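You operate a simulated robot arm through the tools that you are given. There is no shell and no other tool.

You run a simulated robot arm. Do the job below in one go: nothing can be reset, and whatever is moved stays where it is left.

TASK
Test the green band cup's hardness and stand it on Soft or Hard.
Fine: cup on the red ring, dropper over it, one drop at a time till it turns blue, none after; four drops or more is Hard; dropper aside again. Set down upright: what you pick out.

The check looks at the end state, three seconds after you hand in, the way a careful person would. Anything else that was tipped, shoved, dropped, spilled or broken makes it a failure.

THE ROBOT
A 6-joint arm with a fingered hand, fixed in place. Base frame: the origin is on the floor under the middle of its stand, x ahead of it, y to its left, z up. Readings come in mm, rad, newtons and seconds.
With the tool pointing down near the work surface it reaches from about 420 to 960 mm from the base axis. Its first joint turns from -2.897 to 2.897 rad. Payload 5 kg.
The tool frame sits at the grasp point between the pads (the TCP): z along the fingers, y along the line on which they close. The tips reach 37 mm beyond it. The gripper opens to 124 mm; its body begins 43 mm behind the TCP. The gripper is a hand of 3 fingers: y runs from the thumb to the fingers, the wrist lies at [-21, -125, -215] in the tool frame, and closing takes about 1.5 s.
Orientation is that of the tool frame in the base frame, as a unit quaternion [x, y, z, w]. With the fingers straight down and the wrist toward the robot, the tool's x, y and z point along [0, 1, 0], [1, 0, 0] and [0, 0, -1] of the base frame.

THE INTERFACE
- The arm moves only by the tool apply_moves. Its argument "series" is a list of rows, each an object of numbers (a shift or turn left out is 0, a gripper value left out holds the last): "wx", "wy", "wz": the turn, a rotation vector about the base's x, y, z in degrees; "tx", "ty", "tz": the shift along the base's x, y, z in m; "gripper": the closure in counts, from 0 (fully open) to 255 (shut). In form: [{"wx": .., "wy": .., "wz": .., "tx": .., "ty": .., "tz": .., "gripper": ..}, ...]. A call has 1 to 20 rows; each row shifts and turns the commanded pose from where the row before left it. A row lasts 0.2 s, in which the tool goes at most 50 mm and 0.15 rad; a call with a longer step from one row to the next is refused whole, and so is a gripper value outside its range. Where a pose cannot be reached the arm comes as near as it can. A force on the tool above 40 N (or 10 N above the force at the start of the call, whichever is more), or a blocked arm, ends the call early, and 0.2 s more pass. Each finger travels about 72 mm/s and halts on what it meets, pressing with about 30 N; the grip force reading is that of the motor and also rises with nothing between the fingers. The clock runs only during rows and for 0.2 s after the last one: add rows that do not move to give the fingers time. It gives the time, the measured TCP pose, the force on the tool (base axes), the opening and the grip force at its end, in the units of the frame above (readings bear some noise), with the torque about the TCP (base axes, N m) and any sound that the robot's microphone picked up, and new pictures: "views" is both (left out), scene, wrist or none.
- Cameras (640 x 400 px; columns grow to the right, rows downward): "scene" is fixed at [399.1, -649.8, 1539.1]; the picture's right is [0.73, -0.68, 0.00], its down [-0.46, -0.49, -0.74] and it looks along [0.50, 0.54, -0.68] (base axes); focal length 214 px, centre (320, 200). "wrist" rides on the gripper at [72, -104, -154] in the tool frame; the picture's right is [-0.83, 0.26, -0.49], its down [-0.51, -0.72, 0.47] and it looks along [-0.23, 0.64, 0.73] (tool axes); focal length 243 px, centre (320, 200). There is no depth. A picture from a camera that has moved, and an enlarged one, comes with that camera's place and axes in the base frame and with its lens.
- grasp_type(shape): the hand has 3 fingers and takes this shape, open, in about a second: jaw (thumb against the fingers, like two jaws); tri (thumb and two fingers); tip (a fingertip pinch); poke (one finger out to press); point (the index stretched); flat (the hand flat); cup (the hand cupped); fist (a fist). The gripper value then closes the fingers along that shape, each until it touches; the sizes above hold for jaw. It gives what a move gives, with no picture.
- close_up(camera, box): a new picture of the part [left, top, right, bottom] of that camera's present view, enlarged. It takes no simulated time.
- job_done(): hands the job in; it is judged then, once.

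Places have to be worked out from the pictures, the camera data and where the tool is seen. Open the gripper and draw the arm clear of the work before you hand the job in, unless the task says otherwise.

The tools are called after "Call:" as name(argument=value, ...) on one line, values as JSON. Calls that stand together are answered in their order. apply_moves: Moves the arm, as the interface text tells. Its arguments: {"type":"object","properties":{"series":{"type":"array","items":{"type":"object","properties":{"wx":{"type":"number"},"wy":{"type":"number"},"wz":{"type":"number"},"tx":{"type":"number"},"ty":{"type":"number"},"tz":{"type":"number"},"gripper":{"type":"number"}}}},"views":{"type":"string","enum":["both","scene","wrist","none"]}},"required":["series"]} The other tools are called the same way: grasp_type (shape) gives the hand a shape; close_up (camera, box) takes an enlarged picture of a part of a camera's view; job_done () hands the job in.

At the start:

```text
time_s: 0.0
ee_pos: [438.7, 35.3, 1721.3]
tcp_rot: [0.245, 0.308, 0.726, 0.564]
ft_force: [-0.5, -0.8, -0.2]
wrist_torque: [-0.02, -0.02, -0.01]
width: 123.9
grip_force: 0.0
shape: jaw
```

scene: 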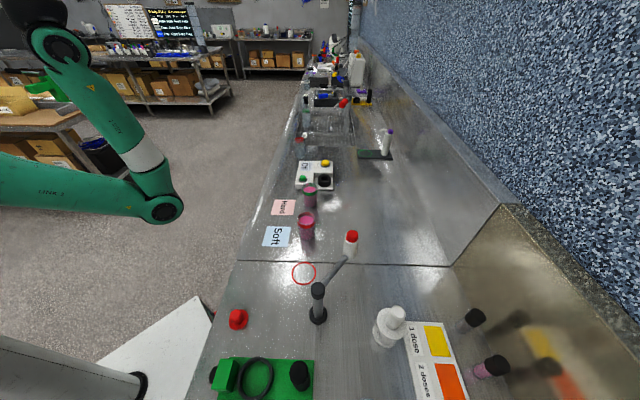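
wrist: 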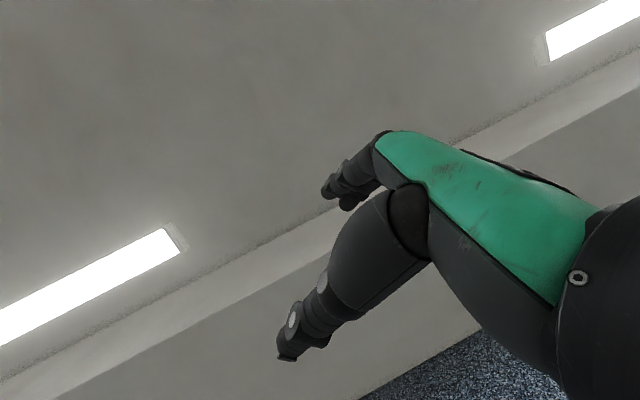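

I'll look at the work area in enlarged pictures first, to identify the cups, the red ring, the dropper and the Soft/Hard cards.

Call:
close_up(camera="scene", box=[220, 150, 420, 275])

Call:
close_up(camera="scene", box=[200, 250, 520, 400])

Call:
close_up(camera="scene", box=[270, 180, 340, 250])

```text
3.20 times, centred on (320, 212) of scene
camera zoom: at [399.1, -649.8, 1539.1], right [0.73, -0.68, 0.0], down [-0.46, -0.49, -0.74], along [0.5, 0.54, -0.68], focal length 686 px, centre (320, 160)
```

zoom: 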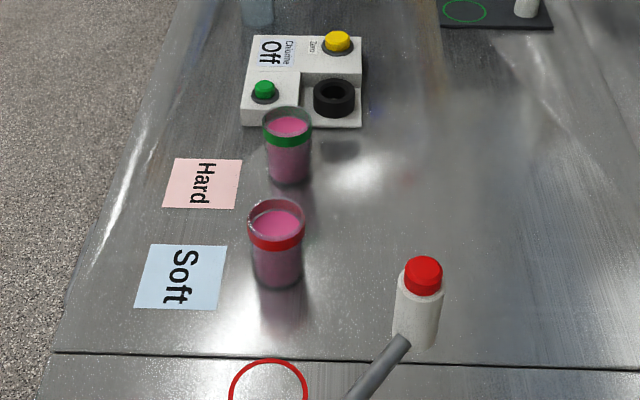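

```text
2.00 times, centred on (360, 325) of scene
camera zoom: at [399.1, -649.8, 1539.1], right [0.73, -0.68, 0.0], down [-0.46, -0.49, -0.74], along [0.5, 0.54, -0.68], focal length 429 px, centre (240, -50)
```

zoom: 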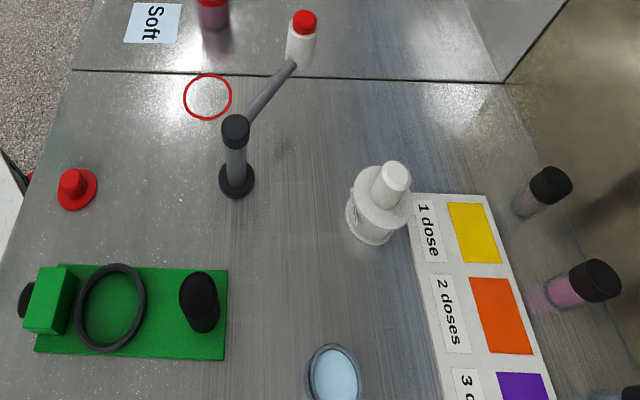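

```text
5.71 times, centred on (305, 215) of scene
camera zoom: at [399.1, -649.8, 1539.1], right [0.73, -0.68, 0.0], down [-0.46, -0.49, -0.74], along [0.5, 0.54, -0.68], focal length 1226 px, centre (406, 114)
```

zoom: 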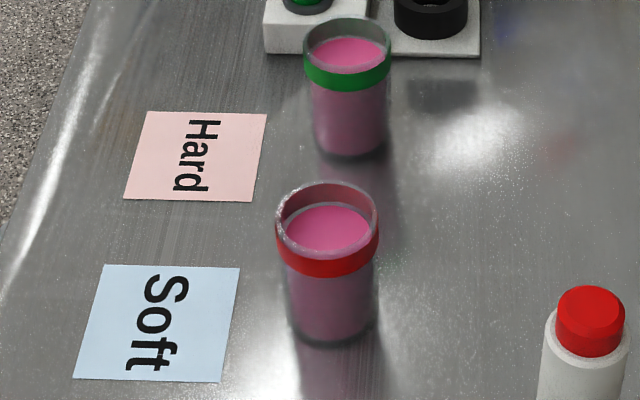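

The scene shows the green-band cup beyond the red-band one, the Hard and Soft cards, the red ring by the joint between the table plates, and a white dropper with a red cap on a swing arm. The bench runs diagonally in the base frame, so I'll turn the arm toward about -45° first, staying high.

Call:
apply_moves(series=[{"wz": -5.91, "tx": 0.0013, "ty": -0.0454}, {"wz": -5.91, "tx": -0.0034, "ty": -0.0452}, {"wz": -5.91, "tx": -0.008, "ty": -0.0447}, {"wz": -5.91, "tx": -0.0126, "ty": -0.0436}, {"wz": -5.91, "tx": -0.017, "ty": -0.042}, {"wz": -5.91, "tx": -0.0212, "ty": -0.0401}, {"wz": -5.91, "tx": -0.0252, "ty": -0.0377}, {"wz": -5.91, "tx": -0.0291, "ty": -0.0349}, {"wz": -5.91, "tx": -0.0324, "ty": -0.0318}, {"wz": -5.91, "tx": -0.0355, "ty": -0.0282}], views="scene")

```text
time_s: 2.2
ee_pos: [253.8, -357.3, 1719.2]
tcp_rot: [0.365, 0.148, 0.353, 0.848]
ft_force: [0.2, 0.7, -0.1]
wrist_torque: [0.0, -0.01, -0.02]
width: 123.8
grip_force: 0.0
shape: jaw
```

scene: 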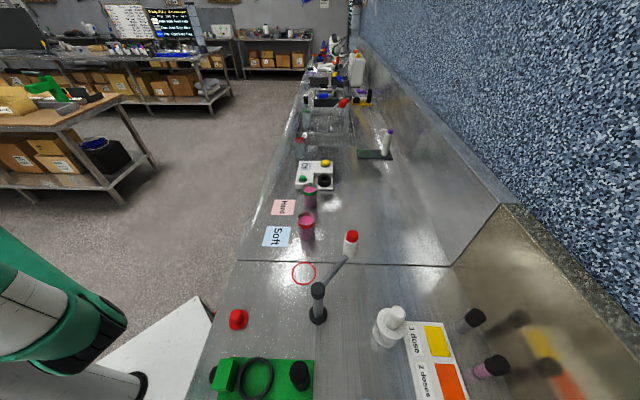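

The arm turned cleanly and the view is clear. Now I pitch the hand down while lowering it above the bench near the ring, to get a wrist view.

Call:
apply_moves(series=[{"wx": 5.904, "wy": 5.904, "tx": 0.0103, "ty": -0.002, "tz": -0.0304}, {"wx": 5.904, "wy": 5.904, "tx": 0.0103, "ty": -0.002, "tz": -0.0304}, {"wx": 5.904, "wy": 5.904, "tx": 0.0103, "ty": -0.002, "tz": -0.0304}, {"wx": 5.904, "wy": 5.904, "tx": 0.0103, "ty": -0.002, "tz": -0.0304}, {"wx": 5.904, "wy": 5.904, "tx": 0.0103, "ty": -0.002, "tz": -0.0304}, {"wx": 5.904, "wy": 5.904, "tx": 0.0103, "ty": -0.002, "tz": -0.0304}, {"wx": 5.904, "wy": 5.904, "tx": 0.0103, "ty": -0.002, "tz": -0.0304}, {"wx": 5.904, "wy": 5.904, "tx": 0.0103, "ty": -0.002, "tz": -0.0304}, {"wx": 5.904, "wy": 5.904, "tx": 0.0103, "ty": -0.002, "tz": -0.0304}, {"wx": 5.904, "wy": 5.904, "tx": 0.0103, "ty": -0.002, "tz": -0.0304}, {"wx": 5.904, "wy": 5.904, "tx": 0.0103, "ty": -0.002, "tz": -0.0304}, {"wx": 5.904, "wy": 5.904, "tx": 0.0103, "ty": -0.002, "tz": -0.0304}, {"wx": 5.904, "wy": 5.904, "tx": 0.0103, "ty": -0.002, "tz": -0.0304}, {"wx": 5.904, "wy": 5.904, "tx": 0.0103, "ty": -0.002, "tz": -0.0304}, {"wx": 5.904, "wy": 5.904, "tx": 0.0103, "ty": -0.002, "tz": -0.0304}, {"wx": 5.904, "wy": 5.904, "tx": 0.0103, "ty": -0.002, "tz": -0.0304}], views="both")

```text
time_s: 5.6
ee_pos: [458.0, -487.6, 1206.4]
tcp_rot: [0.925, 0.38, -0.002, 0.003]
ft_force: [0.2, 1.1, 0.8]
wrist_torque: [0.0, 0.01, -0.01]
width: 123.8
grip_force: 0.0
shape: jaw
out of reach, approached as far as the arm can: row 2, 3, 4, 5, 6, 7, 14, 15, 16
camera wrist: at [436.7, -361.8, 1358.7], right [-0.41, -0.77, 0.5], down [-0.87, 0.15, -0.47], along [0.28, -0.62, -0.73], focal length 243 px, centre (320, 200)
```

scene: 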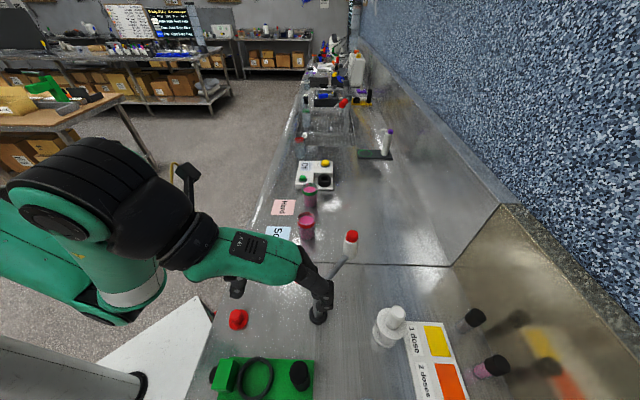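
wrist: 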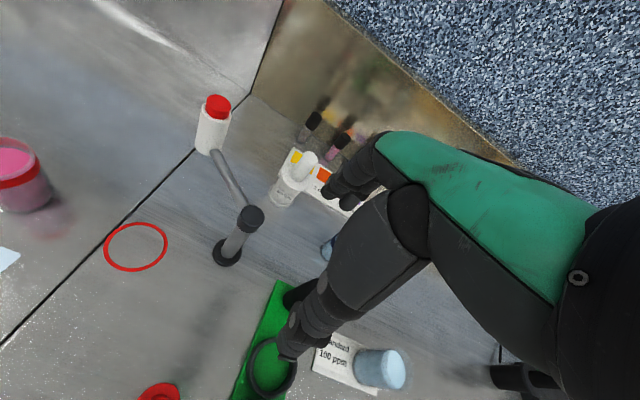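

The wrist camera now sees the ring, post and dropper; triangulating the ring from both views gives about (594, -365) with the table near z=905. I take enlarged views of the dropper and its arm to understand it.

Call:
close_up(camera="wrist", box=[90, 80, 290, 280])

Call:
close_up(camera="scene", box=[300, 220, 380, 330])

Call:
close_up(camera="wrist", box=[0, 120, 160, 300])

```text
2.00 times, centred on (190, 180) of wrist
camera zoom: at [436.7, -361.8, 1358.7], right [-0.41, -0.77, 0.5], down [-0.87, 0.15, -0.47], along [0.28, -0.62, -0.73], focal length 485 px, centre (580, 240)
```

zoom: 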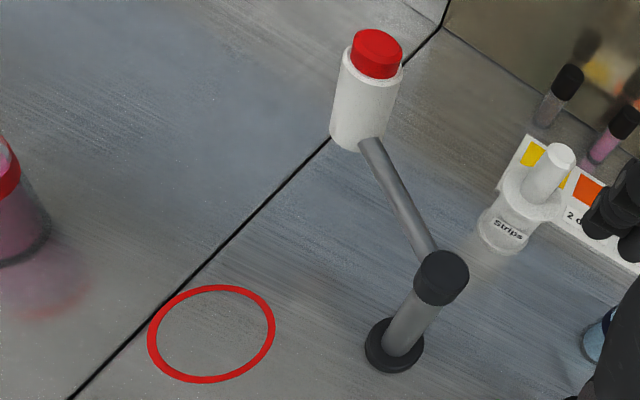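

```text
3.64 times, centred on (340, 275) of scene
camera zoom: at [399.1, -649.8, 1539.1], right [0.73, -0.68, 0.0], down [-0.46, -0.49, -0.74], along [0.5, 0.54, -0.68], focal length 780 px, centre (247, -73)
```

zoom: 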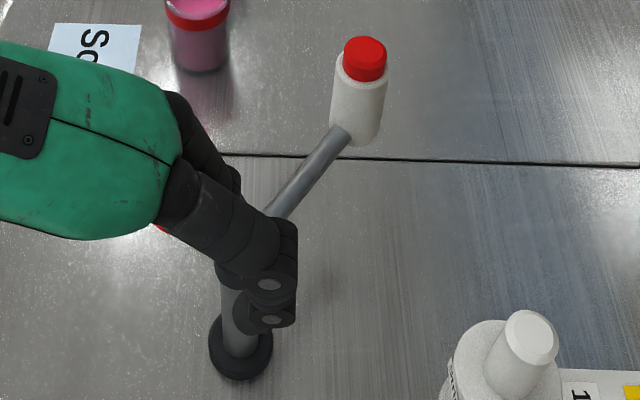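

```text
2.22 times, centred on (80, 210) of wrist
camera zoom: at [436.7, -361.8, 1358.7], right [-0.41, -0.77, 0.5], down [-0.87, 0.15, -0.47], along [0.28, -0.62, -0.73], focal length 539 px, centre (853, 178)
```

zoom: 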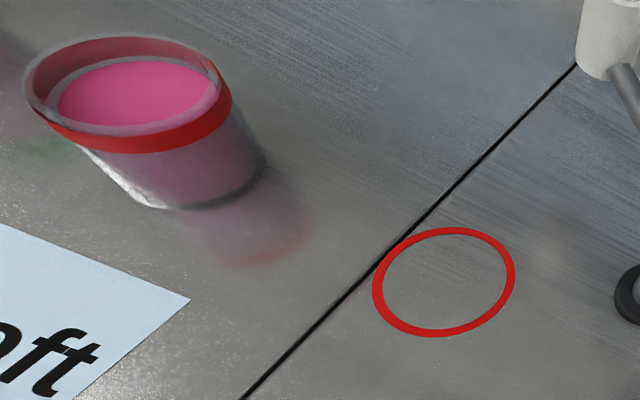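

The dropper is a bottle on a rod that swings around the post, about 130 mm from post to bottle, and the ring is also 130 mm from the post. The cap top triangulates to about (672, -467, 1140). Next I'll move high toward the green-band cup for a better second view.

Call:
apply_moves(series=[{"tx": 0.03, "ty": 0.03, "tz": 0.0}, {"tx": 0.03, "ty": 0.03, "tz": 0.0}, {"tx": 0.03, "ty": 0.03, "tz": 0.0}, {"tx": 0.03, "ty": 0.03, "tz": 0.0}, {"tx": 0.03, "ty": 0.03, "tz": 0.0}, {"tx": 0.03, "ty": 0.03, "tz": 0.0}], views="both")

```text
time_s: 7.0
ee_pos: [643.4, -311.5, 1204.5]
tcp_rot: [0.926, 0.378, -0.001, 0.002]
ft_force: [0.1, 0.1, 0.4]
wrist_torque: [0.05, -0.01, 0.0]
width: 123.6
grip_force: 0.0
shape: jaw
out of reach, approached as far as the arm can: row 2
camera wrist: at [622.0, -187.0, 1358.3], right [-0.41, -0.77, 0.5], down [-0.87, 0.16, -0.47], along [0.28, -0.62, -0.73], focal length 243 px, centre (320, 200)
```

scene: 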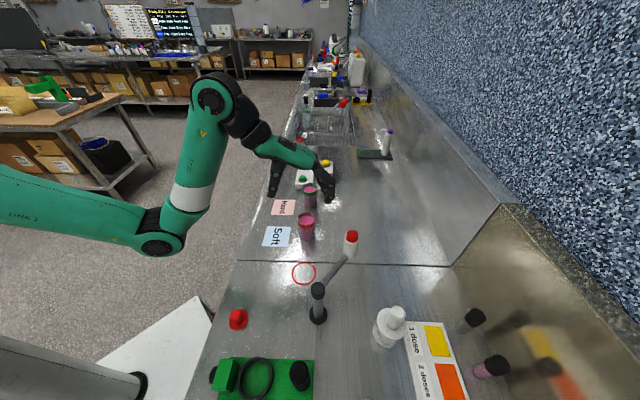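
wrist: 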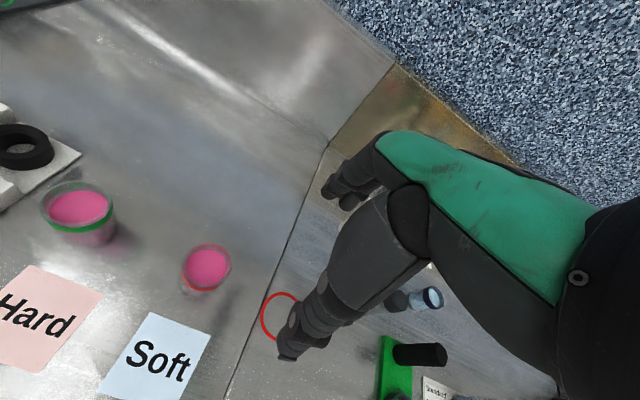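

The view shows both cups and the cards. I enlarge to triangulate the cups, cards and ring more precisely.

Call:
close_up(camera="wrist", box=[0, 150, 160, 250])

Call:
close_up(camera="wrist", box=[0, 220, 320, 400])

Call:
close_up(camera="scene", box=[240, 150, 340, 290])

```text
4.00 times, centred on (80, 200) of wrist
camera zoom: at [622.0, -187.0, 1358.3], right [-0.41, -0.77, 0.5], down [-0.87, 0.16, -0.47], along [0.28, -0.62, -0.73], focal length 970 px, centre (1280, 200)
```

zoom: 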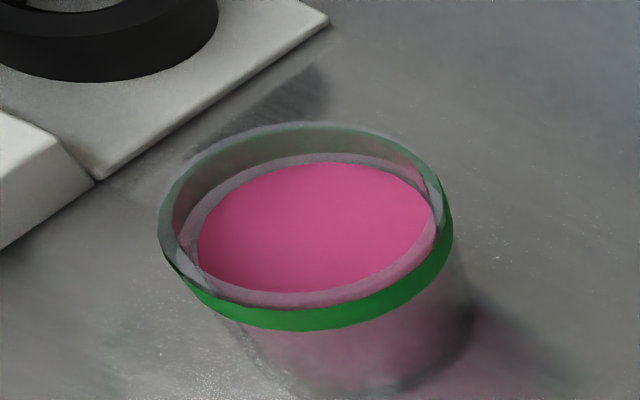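

```text
2.00 times, centred on (160, 310) of wrist
camera zoom: at [622.0, -187.0, 1358.3], right [-0.41, -0.77, 0.5], down [-0.87, 0.16, -0.47], along [0.28, -0.62, -0.73], focal length 485 px, centre (640, -20)
```

zoom: 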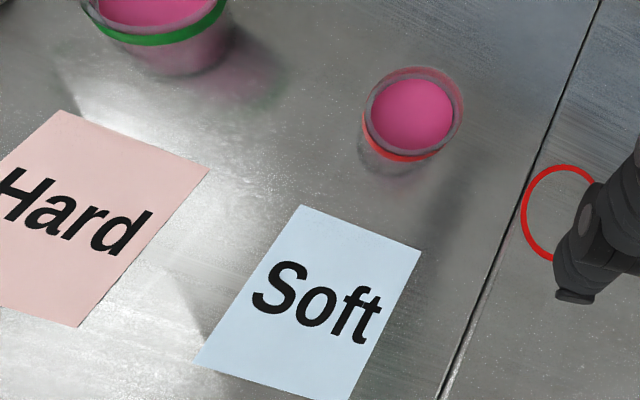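

```text
2.86 times, centred on (290, 220) of scene
camera zoom: at [399.1, -649.8, 1539.1], right [0.73, -0.68, 0.0], down [-0.46, -0.49, -0.74], along [0.5, 0.54, -0.68], focal length 613 px, centre (406, 143)
```

zoom: 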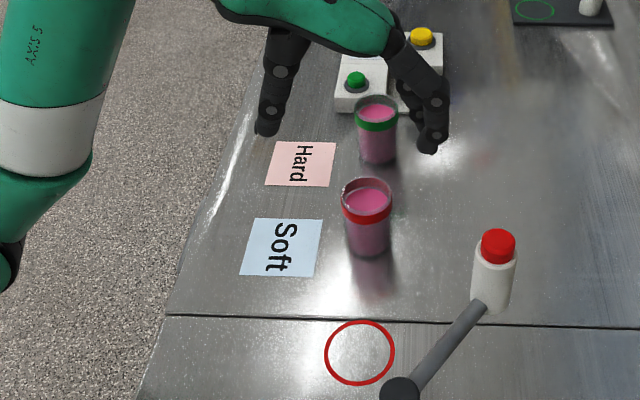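

Triangulation puts the table at about z=912 and the green-band cup at about (818, -138), with its rim at about z=995 and a diameter near 61 mm. I move above it, stop with the fingertips still clear of the rim, and check alignment.

Call:
apply_moves(series=[{"tx": 0.0291, "ty": 0.0289}, {"tx": 0.0291, "ty": 0.0289}, {"tx": 0.0291, "ty": 0.0289}, {"tx": 0.0291, "ty": 0.0289}, {"tx": 0.0291, "ty": 0.0289}, {"tx": 0.0291, "ty": 0.0289}, {"tz": -0.03}, {"tz": -0.03}, {"tz": -0.03}, {"tz": -0.02}], views="both")

Call:
close_up(camera="scene", box=[260, 120, 380, 240])

Call:
close_up(camera="wrist", box=[160, 160, 400, 380])

```text
time_s: 9.2
ee_pos: [816.9, -137.4, 1094.2]
tcp_rot: [0.925, 0.379, -0.002, 0.002]
ft_force: [0.1, 0.5, 0.3]
wrist_torque: [0.01, 0.04, -0.01]
width: 123.6
grip_force: 0.1
shape: jaw
camera wrist: at [794.6, -11.9, 1247.8], right [-0.41, -0.77, 0.5], down [-0.87, 0.16, -0.47], along [0.28, -0.62, -0.73], focal length 243 px, centre (320, 200)
```

scene: 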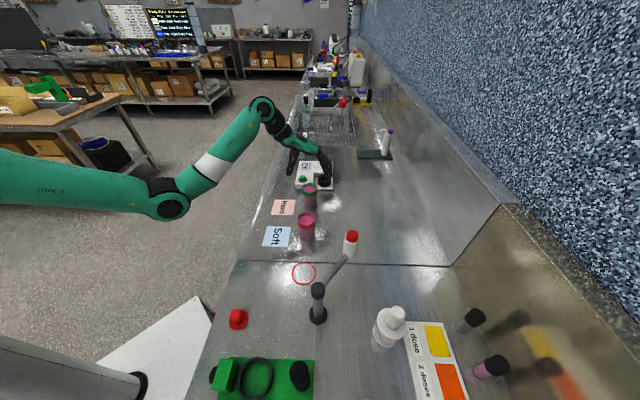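
wrist: 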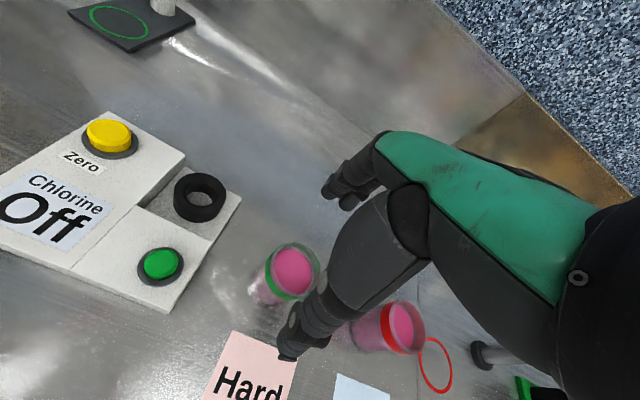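

```text
3.33 times, centred on (320, 180) of scene
camera zoom: at [399.1, -649.8, 1539.1], right [0.73, -0.68, 0.0], down [-0.46, -0.49, -0.74], along [0.5, 0.54, -0.68], focal length 715 px, centre (320, 267)
```

zoom: 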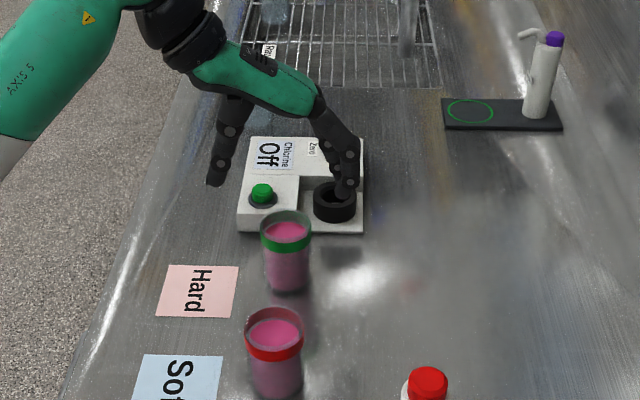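

```text
1.82 times, centred on (280, 270) of wrist
camera zoom: at [794.6, -11.9, 1247.8], right [-0.41, -0.77, 0.5], down [-0.87, 0.16, -0.47], along [0.28, -0.62, -0.73], focal length 441 px, centre (393, 73)
```

zoom: 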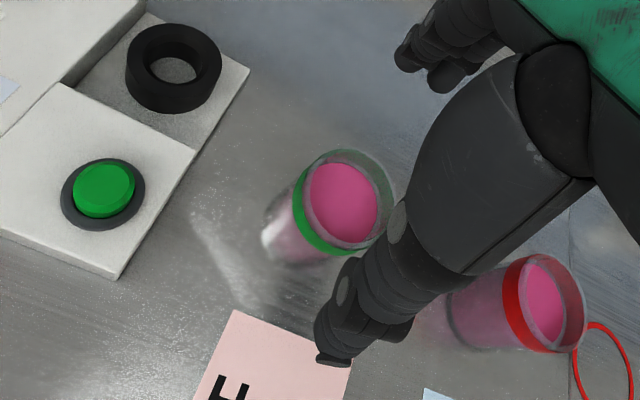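

The latest views put the cup centre at about (814.5, -145) with the rim near z=1000, so I shift slightly and descend with the fingers open to just above the table.

Call:
apply_moves(series=[{"tx": -0.0024, "ty": -0.0076}, {"tz": -0.03}, {"tz": -0.03}, {"tz": -0.03}, {"tz": -0.02}, {"tz": -0.014}, {}], views="both")

Call:
close_up(camera="scene", box=[260, 120, 380, 240])

Call:
close_up(camera="wrist", box=[240, 150, 440, 370])

```text
time_s: 10.8
ee_pos: [814.1, -144.9, 970.8]
tcp_rot: [0.925, 0.38, -0.003, 0.001]
ft_force: [0.8, -1.0, 0.3]
wrist_torque: [0.01, 0.0, -0.01]
width: 123.6
grip_force: 0.0
shape: jaw
camera wrist: at [792.5, -19.9, 1124.0], right [-0.41, -0.77, 0.5], down [-0.87, 0.16, -0.47], along [0.28, -0.62, -0.73], focal length 243 px, centre (320, 200)
```

scene: 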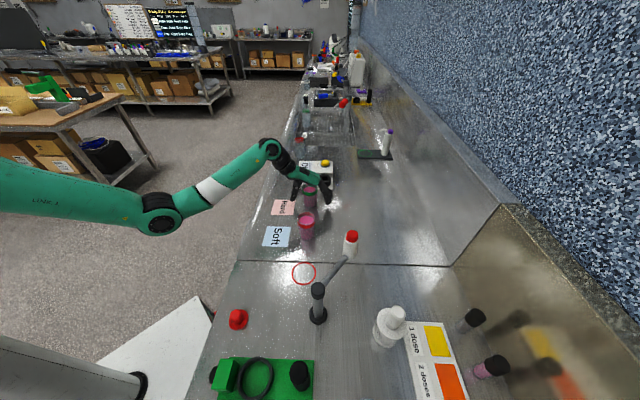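
wrist: 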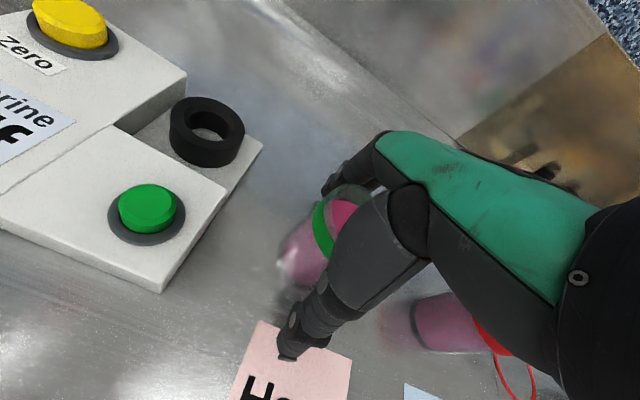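

```text
3.33 times, centred on (320, 180) of scene
camera zoom: at [399.1, -649.8, 1539.1], right [0.73, -0.68, 0.0], down [-0.46, -0.49, -0.74], along [0.5, 0.54, -0.68], focal length 715 px, centre (320, 267)
```

zoom: 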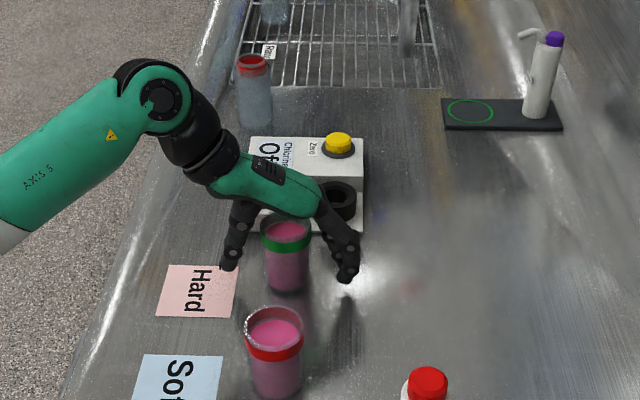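

```text
1.82 times, centred on (340, 260) of wrist
camera zoom: at [792.5, -19.9, 1124.0], right [-0.41, -0.77, 0.5], down [-0.87, 0.16, -0.47], along [0.28, -0.62, -0.73], focal length 441 px, centre (284, 91)
```

zoom: 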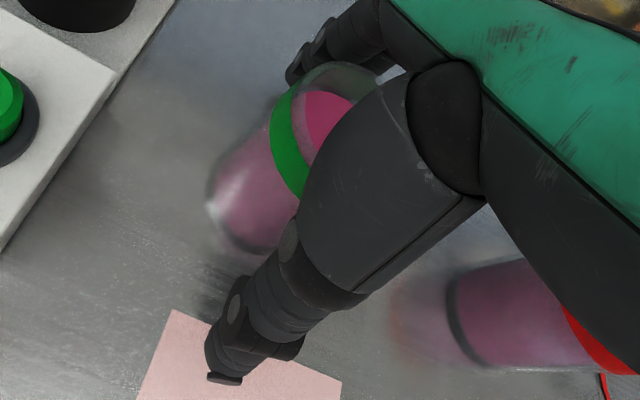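

The cup sits between thumb and fingers, well centred, with no contact force. I close the fingers partway first to see how the width responds.

Call:
apply_moves(series=[{"gripper": 60}, {"gripper": 90}, {"gripper": 110}, {"gripper": 110}, {"gripper": 110}], views="scene")

Call:
close_up(camera="scene", box=[260, 120, 380, 240])

```text
time_s: 12.0
ee_pos: [813.7, -145.1, 971.0]
tcp_rot: [0.925, 0.379, -0.002, 0.002]
ft_force: [0.2, -0.1, 0.4]
wrist_torque: [0.0, 0.0, -0.01]
width: 71.2
grip_force: 0.0
shape: jaw
```

scene: 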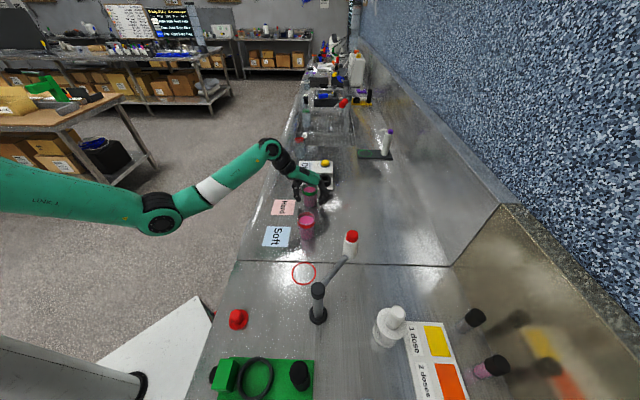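

```text
3.33 times, centred on (320, 180) of scene
camera zoom: at [399.1, -649.8, 1539.1], right [0.73, -0.68, 0.0], down [-0.46, -0.49, -0.74], along [0.5, 0.54, -0.68], focal length 715 px, centre (320, 267)
```

zoom: 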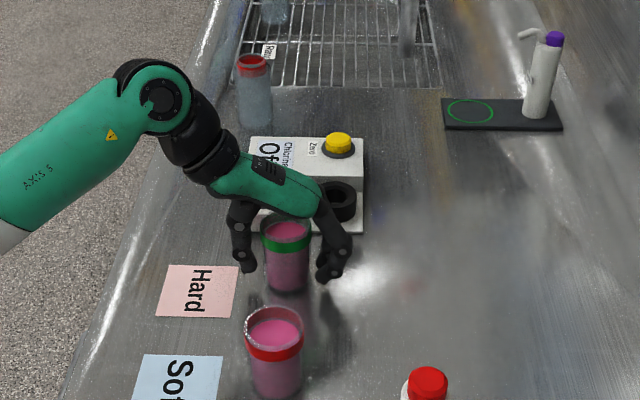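

At 110 counts the width reads 71 mm and the fingers still straddle the cup evenly. I keep closing gently.

Call:
apply_moves(series=[{"gripper": 120}, {"gripper": 130}, {"gripper": 140}, {"gripper": 150}, {"gripper": 150}, {"gripper": 150}], views="scene")

Call:
close_up(camera="scene", box=[260, 120, 380, 240])

```text
time_s: 13.4
ee_pos: [813.3, -144.4, 971.1]
tcp_rot: [0.925, 0.379, -0.002, 0.002]
ft_force: [0.3, -0.8, 1.2]
wrist_torque: [-0.01, 0.02, -0.03]
width: 54.9
grip_force: 30.1
shape: jaw
```

scene: 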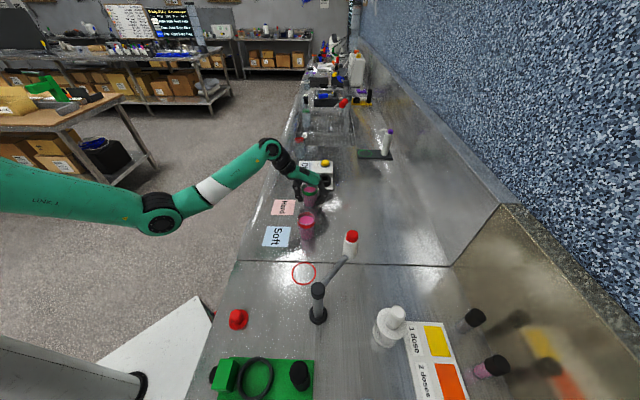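

```text
3.33 times, centred on (320, 180) of scene
camera zoom: at [399.1, -649.8, 1539.1], right [0.73, -0.68, 0.0], down [-0.46, -0.49, -0.74], along [0.5, 0.54, -0.68], focal length 715 px, centre (320, 267)
```

zoom: 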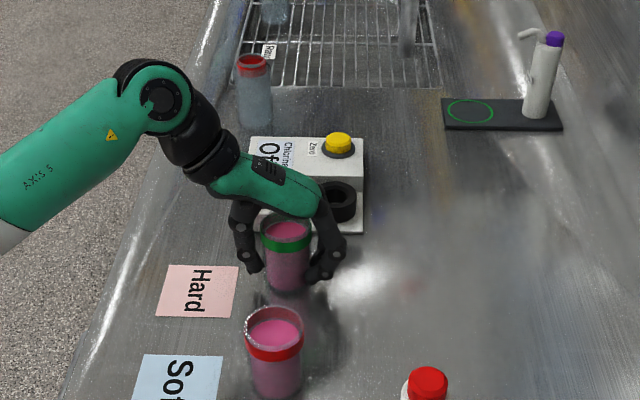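

The cup is held: width 55 mm and grip force 30 N. I tighten the command slightly for margin and lift slowly.

Call:
apply_moves(series=[{"gripper": 165}, {"gripper": 165}, {"tz": 0.004}, {"tz": 0.008}, {"tz": 0.012}, {"tz": 0.012}, {"tz": 0.008}, {"tz": 0.004}, {}], views="both")

Call:
close_up(camera="scene", box=[260, 120, 380, 240])

```text
time_s: 15.4
ee_pos: [813.4, -145.0, 1017.2]
tcp_rot: [0.925, 0.379, -0.002, 0.001]
ft_force: [-0.1, -0.6, -1.9]
wrist_torque: [-0.03, -0.01, 0.0]
width: 54.6
grip_force: 30.1
shape: jaw
camera wrist: at [791.5, -20.5, 1170.9], right [-0.41, -0.77, 0.5], down [-0.87, 0.16, -0.47], along [0.28, -0.62, -0.73], focal length 243 px, centre (320, 200)
```

scene: 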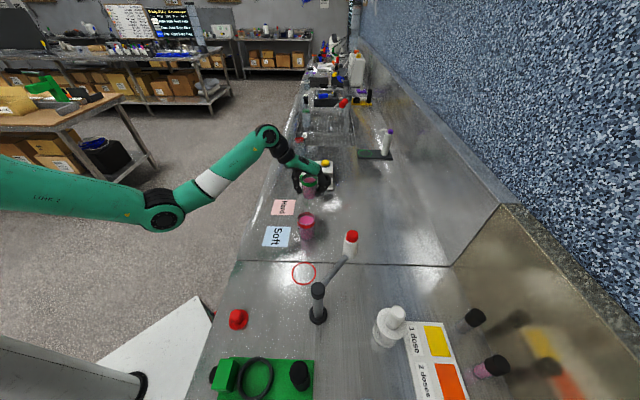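
wrist: 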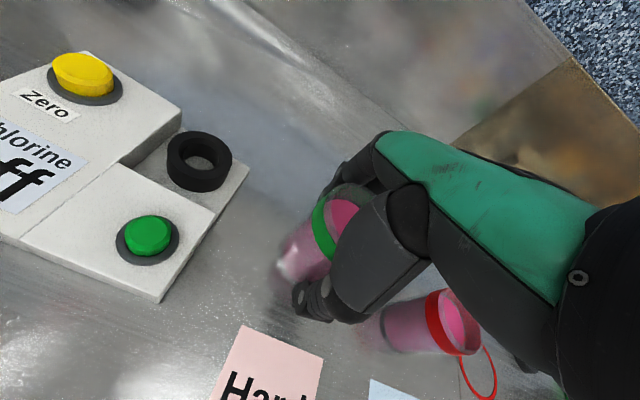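

```text
3.33 times, centred on (320, 180) of scene
camera zoom: at [399.1, -649.8, 1539.1], right [0.73, -0.68, 0.0], down [-0.46, -0.49, -0.74], along [0.5, 0.54, -0.68], focal length 715 px, centre (320, 267)
```

zoom: 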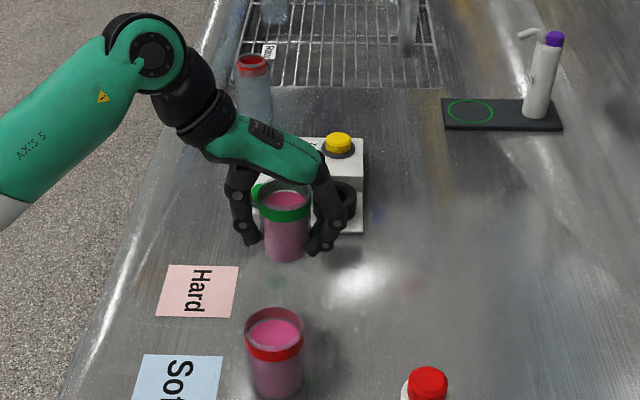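

The cup is up, upright, weighing about 2 N with full grip. I raise it further to clear the red-band cup, then carry it toward the ring.

Call:
apply_moves(series=[{"tz": 0.008}, {"tz": 0.014}, {"tz": 0.018}, {"tz": 0.018}, {"tz": 0.018}, {"tz": 0.014}, {"tz": 0.008}, {"tx": -0.005, "ty": -0.005}, {"tx": -0.01, "ty": -0.01}, {"tx": -0.014, "ty": -0.014}, {"tx": -0.014, "ty": -0.014}, {"tx": -0.014, "ty": -0.014}, {"tx": -0.014, "ty": -0.014}, {"tx": -0.014, "ty": -0.014}, {"tx": -0.01, "ty": -0.01}, {"tx": -0.005, "ty": -0.005}, {}], views="both")

```text
time_s: 19.0
ee_pos: [714.9, -246.0, 1115.6]
tcp_rot: [0.925, 0.379, -0.001, 0.002]
ft_force: [0.0, 0.3, -1.0]
wrist_torque: [0.0, 0.03, 0.0]
width: 54.7
grip_force: 30.2
shape: jaw
camera wrist: at [693.3, -120.3, 1269.5], right [-0.41, -0.77, 0.5], down [-0.87, 0.16, -0.47], along [0.28, -0.62, -0.73], focal length 243 px, centre (320, 200)
```

scene: 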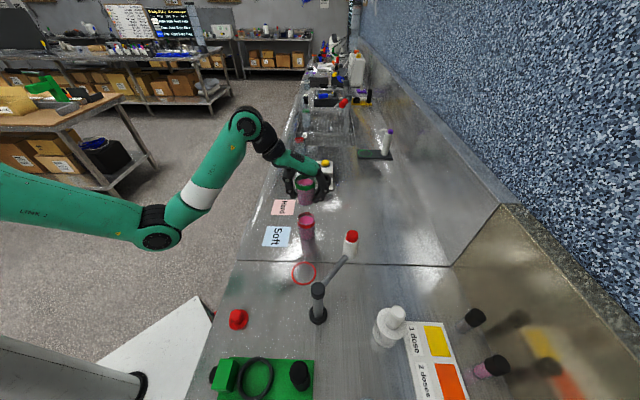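
wrist: 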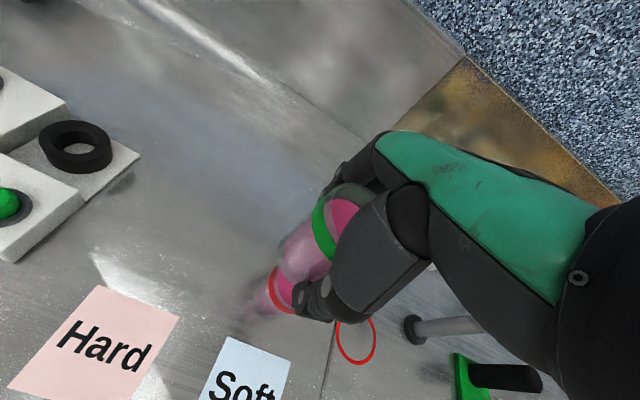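

The carry is steady. Combining all views I put the ring centre at about (591.5, -366.5). I continue there while yawing the hand by +45°, so the fingers end up along x, clear of both post and dropper.

Call:
apply_moves(series=[{"tx": -0.005, "ty": -0.005, "wz": 1.5}, {"tx": -0.0095, "ty": -0.009, "wz": 3}, {"tx": -0.0118, "ty": -0.01156, "wz": 4.5}, {"tx": -0.0118, "ty": -0.01156, "wz": 4.5}, {"tx": -0.0118, "ty": -0.01156, "wz": 4.5}, {"tx": -0.0118, "ty": -0.01156, "wz": 4.5}, {"tx": -0.0118, "ty": -0.01156, "wz": 4.5}, {"tx": -0.0118, "ty": -0.01156, "wz": 4.5}, {"tx": -0.0118, "ty": -0.01156, "wz": 4.5}, {"tx": -0.0118, "ty": -0.01156, "wz": 4.5}, {"tx": -0.0095, "ty": -0.009, "wz": 3}, {"tx": -0.005, "ty": -0.005, "wz": 1.5}, {}], views="both")

Call:
close_up(camera="scene", box=[240, 190, 400, 340])

```text
time_s: 21.8
ee_pos: [590.2, -364.5, 1116.1]
tcp_rot: [0.71, 0.705, 0.0, 0.001]
ft_force: [0.4, -0.6, -0.8]
wrist_torque: [0.02, -0.01, -0.02]
width: 54.9
grip_force: 30.1
shape: jaw
camera wrist: at [485.8, -291.7, 1269.5], right [0.26, -0.83, 0.5], down [-0.72, -0.5, -0.47], along [0.64, -0.24, -0.73], focal length 243 px, centre (320, 200)
```

scene: 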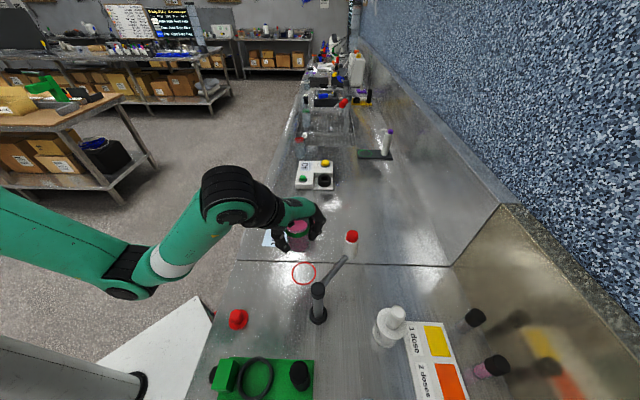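
wrist: 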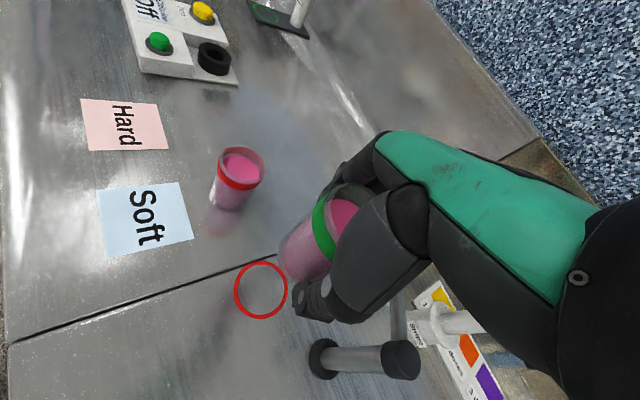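

```text
2.67 times, centred on (320, 265) of scene
camera zoom: at [399.1, -649.8, 1539.1], right [0.73, -0.68, 0.0], down [-0.46, -0.49, -0.74], along [0.5, 0.54, -0.68], focal length 572 px, centre (320, 27)
```

zoom: 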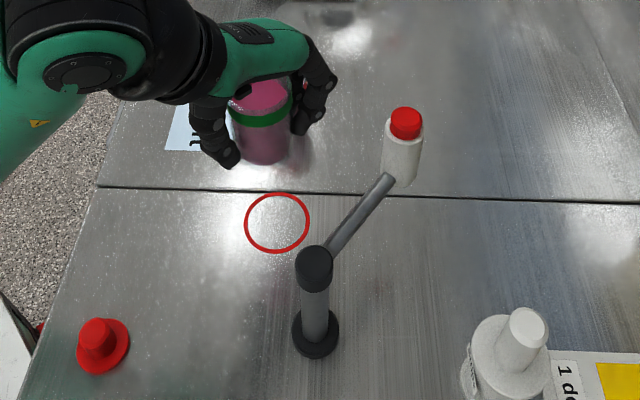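

The cup is above the ring with the fingers along x. My estimate of the ring centre is about (592, -367.5), so I shift slightly and lower to about 12 mm above the table to check alignment.

Call:
apply_moves(series=[{"tx": 0.0015, "ty": -0.003, "tz": -0.005}, {"tz": -0.012}, {"tz": -0.018}, {"tz": -0.018}, {"tz": -0.018}, {"tz": -0.018}, {"tz": -0.018}, {"tz": -0.014}, {"tz": -0.008}, {"tz": -0.003}, {}], views="both")

Call:
close_up(camera="scene", box=[260, 210, 360, 310])

Call:
close_up(camera="wrist", box=[200, 150, 420, 380])

```text
time_s: 24.2
ee_pos: [590.8, -367.6, 983.2]
tcp_rot: [0.71, 0.705, -0.001, 0.003]
ft_force: [1.1, -0.2, -1.8]
wrist_torque: [-0.01, 0.01, 0.03]
width: 54.5
grip_force: 30.0
shape: jaw
camera wrist: at [486.8, -294.8, 1136.7], right [0.26, -0.83, 0.5], down [-0.72, -0.5, -0.47], along [0.64, -0.24, -0.73], focal length 243 px, centre (320, 200)
```

scene: 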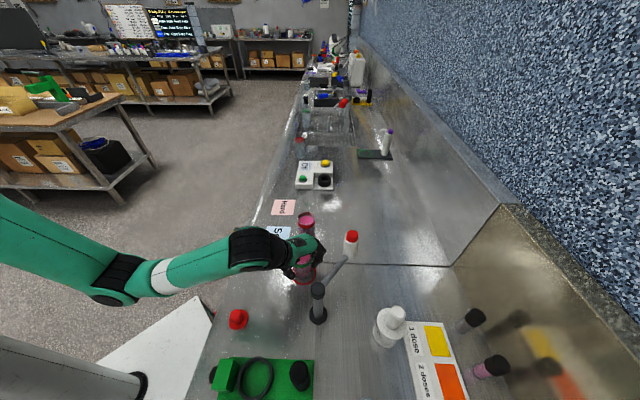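
wrist: 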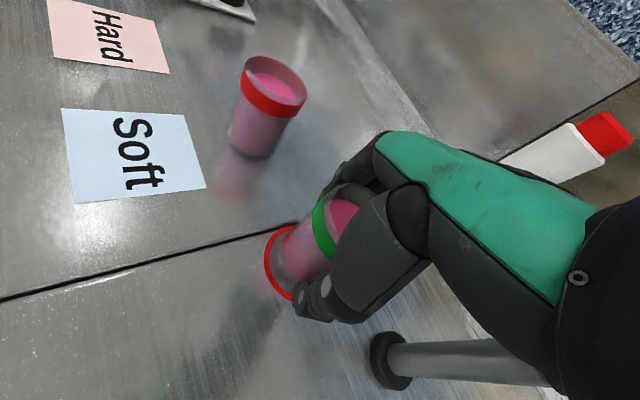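

```text
4.00 times, centred on (310, 260) of scene
camera zoom: at [399.1, -649.8, 1539.1], right [0.73, -0.68, 0.0], down [-0.46, -0.49, -0.74], along [0.5, 0.54, -0.68], focal length 858 px, centre (360, -40)
```

zoom: 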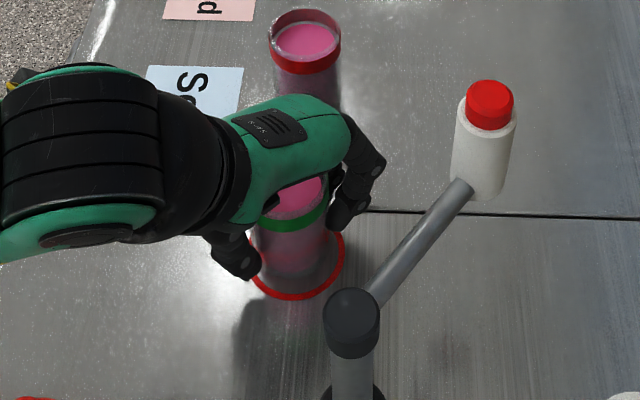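

```text
1.74 times, centred on (310, 265) of wrist
camera zoom: at [486.8, -294.8, 1136.7], right [0.26, -0.83, 0.5], down [-0.72, -0.5, -0.47], along [0.64, -0.24, -0.73], focal length 422 px, centre (337, 87)
```

zoom: 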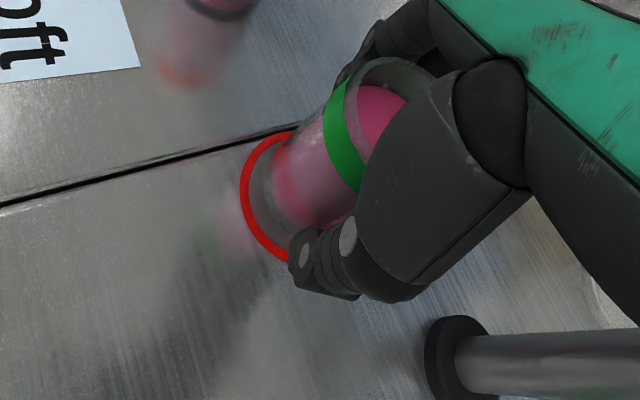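

The cup hovers over the ring with its base just a couple of millimetres off centre toward -x/+y. I nudge it (+1.5, -2.5 mm) and lower it slowly onto the table, watching the force.

Call:
apply_moves(series=[{"tx": 0.0015, "ty": -0.0025}, {"tz": -0.004}, {"tz": -0.003}, {"tz": -0.002}, {"tz": -0.002}, {}], views="none")

```text
time_s: 25.6
ee_pos: [593.0, -371.0, 973.5]
tcp_rot: [0.709, 0.705, -0.002, 0.002]
ft_force: [-0.8, 0.4, -1.0]
wrist_torque: [-0.01, 0.03, 0.0]
width: 54.9
grip_force: 30.1
shape: jaw
```

Still hanging by the reading; I lower by 1 mm steps to find contact.

Call:
apply_moves(series=[{"tz": -0.001}, {"tz": -0.001}, {}], views="none")

```text
time_s: 26.4
ee_pos: [594.2, -370.4, 970.6]
tcp_rot: [0.71, 0.704, -0.002, 0.002]
ft_force: [0.6, 0.1, -2.0]
wrist_torque: [0.0, -0.01, 0.0]
width: 54.3
grip_force: 30.0
shape: jaw
```

Force is still about -2 N, so one more millimetre.

Call:
apply_moves(series=[{"tz": -0.001}, {}], views="none")

Call:
apply_moves(series=[{}], views="both")

Call:
close_up(camera="scene", box=[260, 210, 360, 310])

Call:
close_up(camera="wrist", box=[200, 150, 420, 380])

```text
time_s: 27.0
ee_pos: [593.4, -371.4, 969.3]
tcp_rot: [0.71, 0.704, 0.0, 0.003]
ft_force: [-2.0, 1.2, 4.3]
wrist_torque: [0.02, 0.01, -0.01]
width: 54.3
grip_force: 30.1
shape: jaw
```

```text
time_s: 27.4
ee_pos: [594.1, -370.7, 970.7]
tcp_rot: [0.709, 0.705, 0.0, 0.003]
ft_force: [0.2, -0.3, 6.6]
wrist_torque: [0.03, 0.02, 0.03]
width: 54.5
grip_force: 30.0
shape: jaw
camera wrist: at [489.0, -298.1, 1123.5], right [0.25, -0.83, 0.5], down [-0.72, -0.5, -0.47], along [0.64, -0.24, -0.73], focal length 243 px, centre (320, 200)
```

scene: 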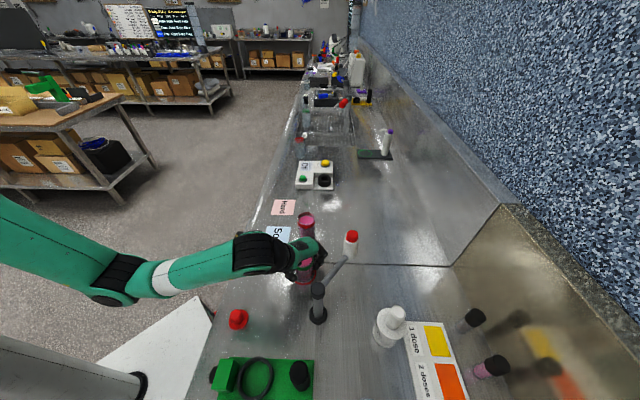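
wrist: 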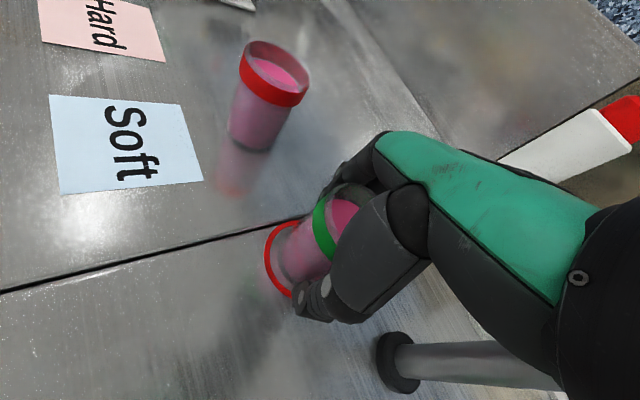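

```text
4.00 times, centred on (310, 260) of scene
camera zoom: at [399.1, -649.8, 1539.1], right [0.73, -0.68, 0.0], down [-0.46, -0.49, -0.74], along [0.5, 0.54, -0.68], focal length 858 px, centre (360, -40)
```

zoom: 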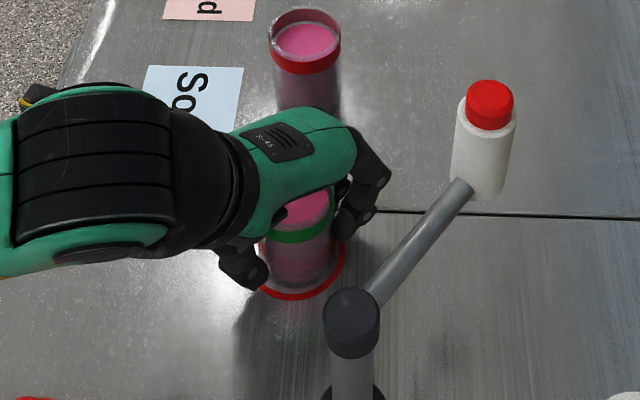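

```text
1.74 times, centred on (310, 265) of wrist
camera zoom: at [489.0, -298.1, 1123.5], right [0.25, -0.83, 0.5], down [-0.72, -0.5, -0.47], along [0.64, -0.24, -0.73], focal length 422 px, centre (337, 87)
```

zoom: 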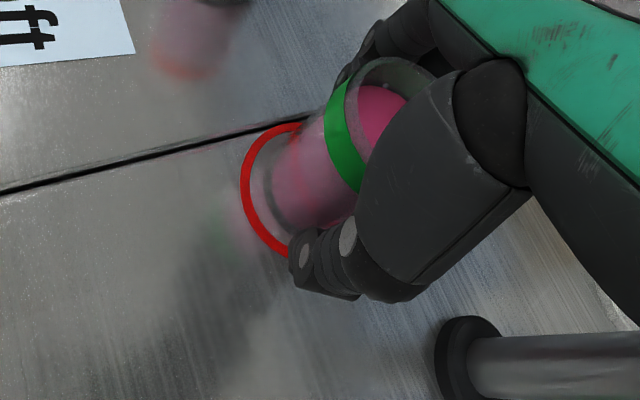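

The table takes the load (about 6.6 N up) and the cup stands inside the ring. I ease up a hair, open the fingers slowly, then check before withdrawing.

Call:
apply_moves(series=[{"tz": 0.0007, "gripper": 150}, {"gripper": 138}, {"gripper": 125}, {"gripper": 110}, {"gripper": 90}, {"gripper": 60}, {"gripper": 60}, {"gripper": 60}], views="both")

Call:
close_up(camera="scene", box=[260, 210, 360, 310])

```text
time_s: 29.2
ee_pos: [593.3, -371.1, 969.8]
tcp_rot: [0.71, 0.704, -0.001, 0.002]
ft_force: [-0.9, 0.7, -0.1]
wrist_torque: [0.03, -0.01, 0.04]
width: 94.3
grip_force: 0.1
shape: jaw
camera wrist: at [488.9, -298.2, 1123.7], right [0.26, -0.83, 0.5], down [-0.72, -0.5, -0.47], along [0.64, -0.24, -0.73], focal length 243 px, centre (320, 200)
```

scene: 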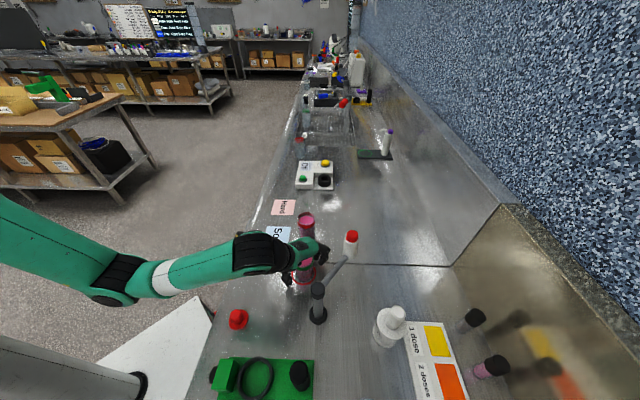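
wrist: 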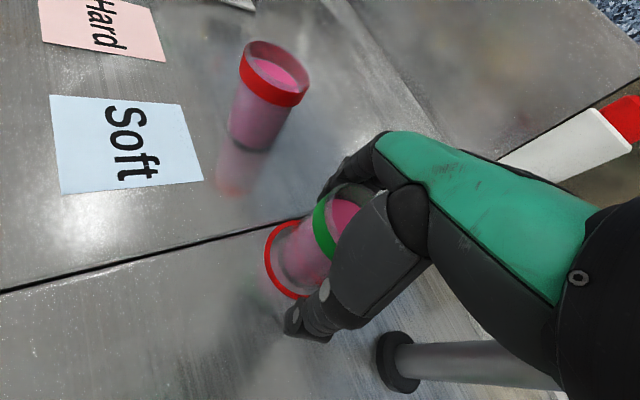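

```text
4.00 times, centred on (310, 260) of scene
camera zoom: at [399.1, -649.8, 1539.1], right [0.73, -0.68, 0.0], down [-0.46, -0.49, -0.74], along [0.5, 0.54, -0.68], focal length 858 px, centre (360, -40)
```

zoom: 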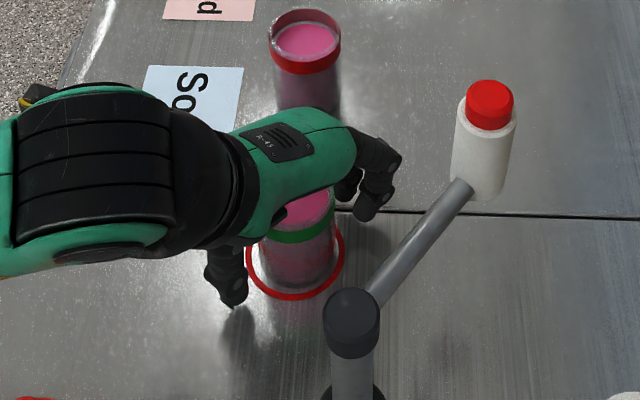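

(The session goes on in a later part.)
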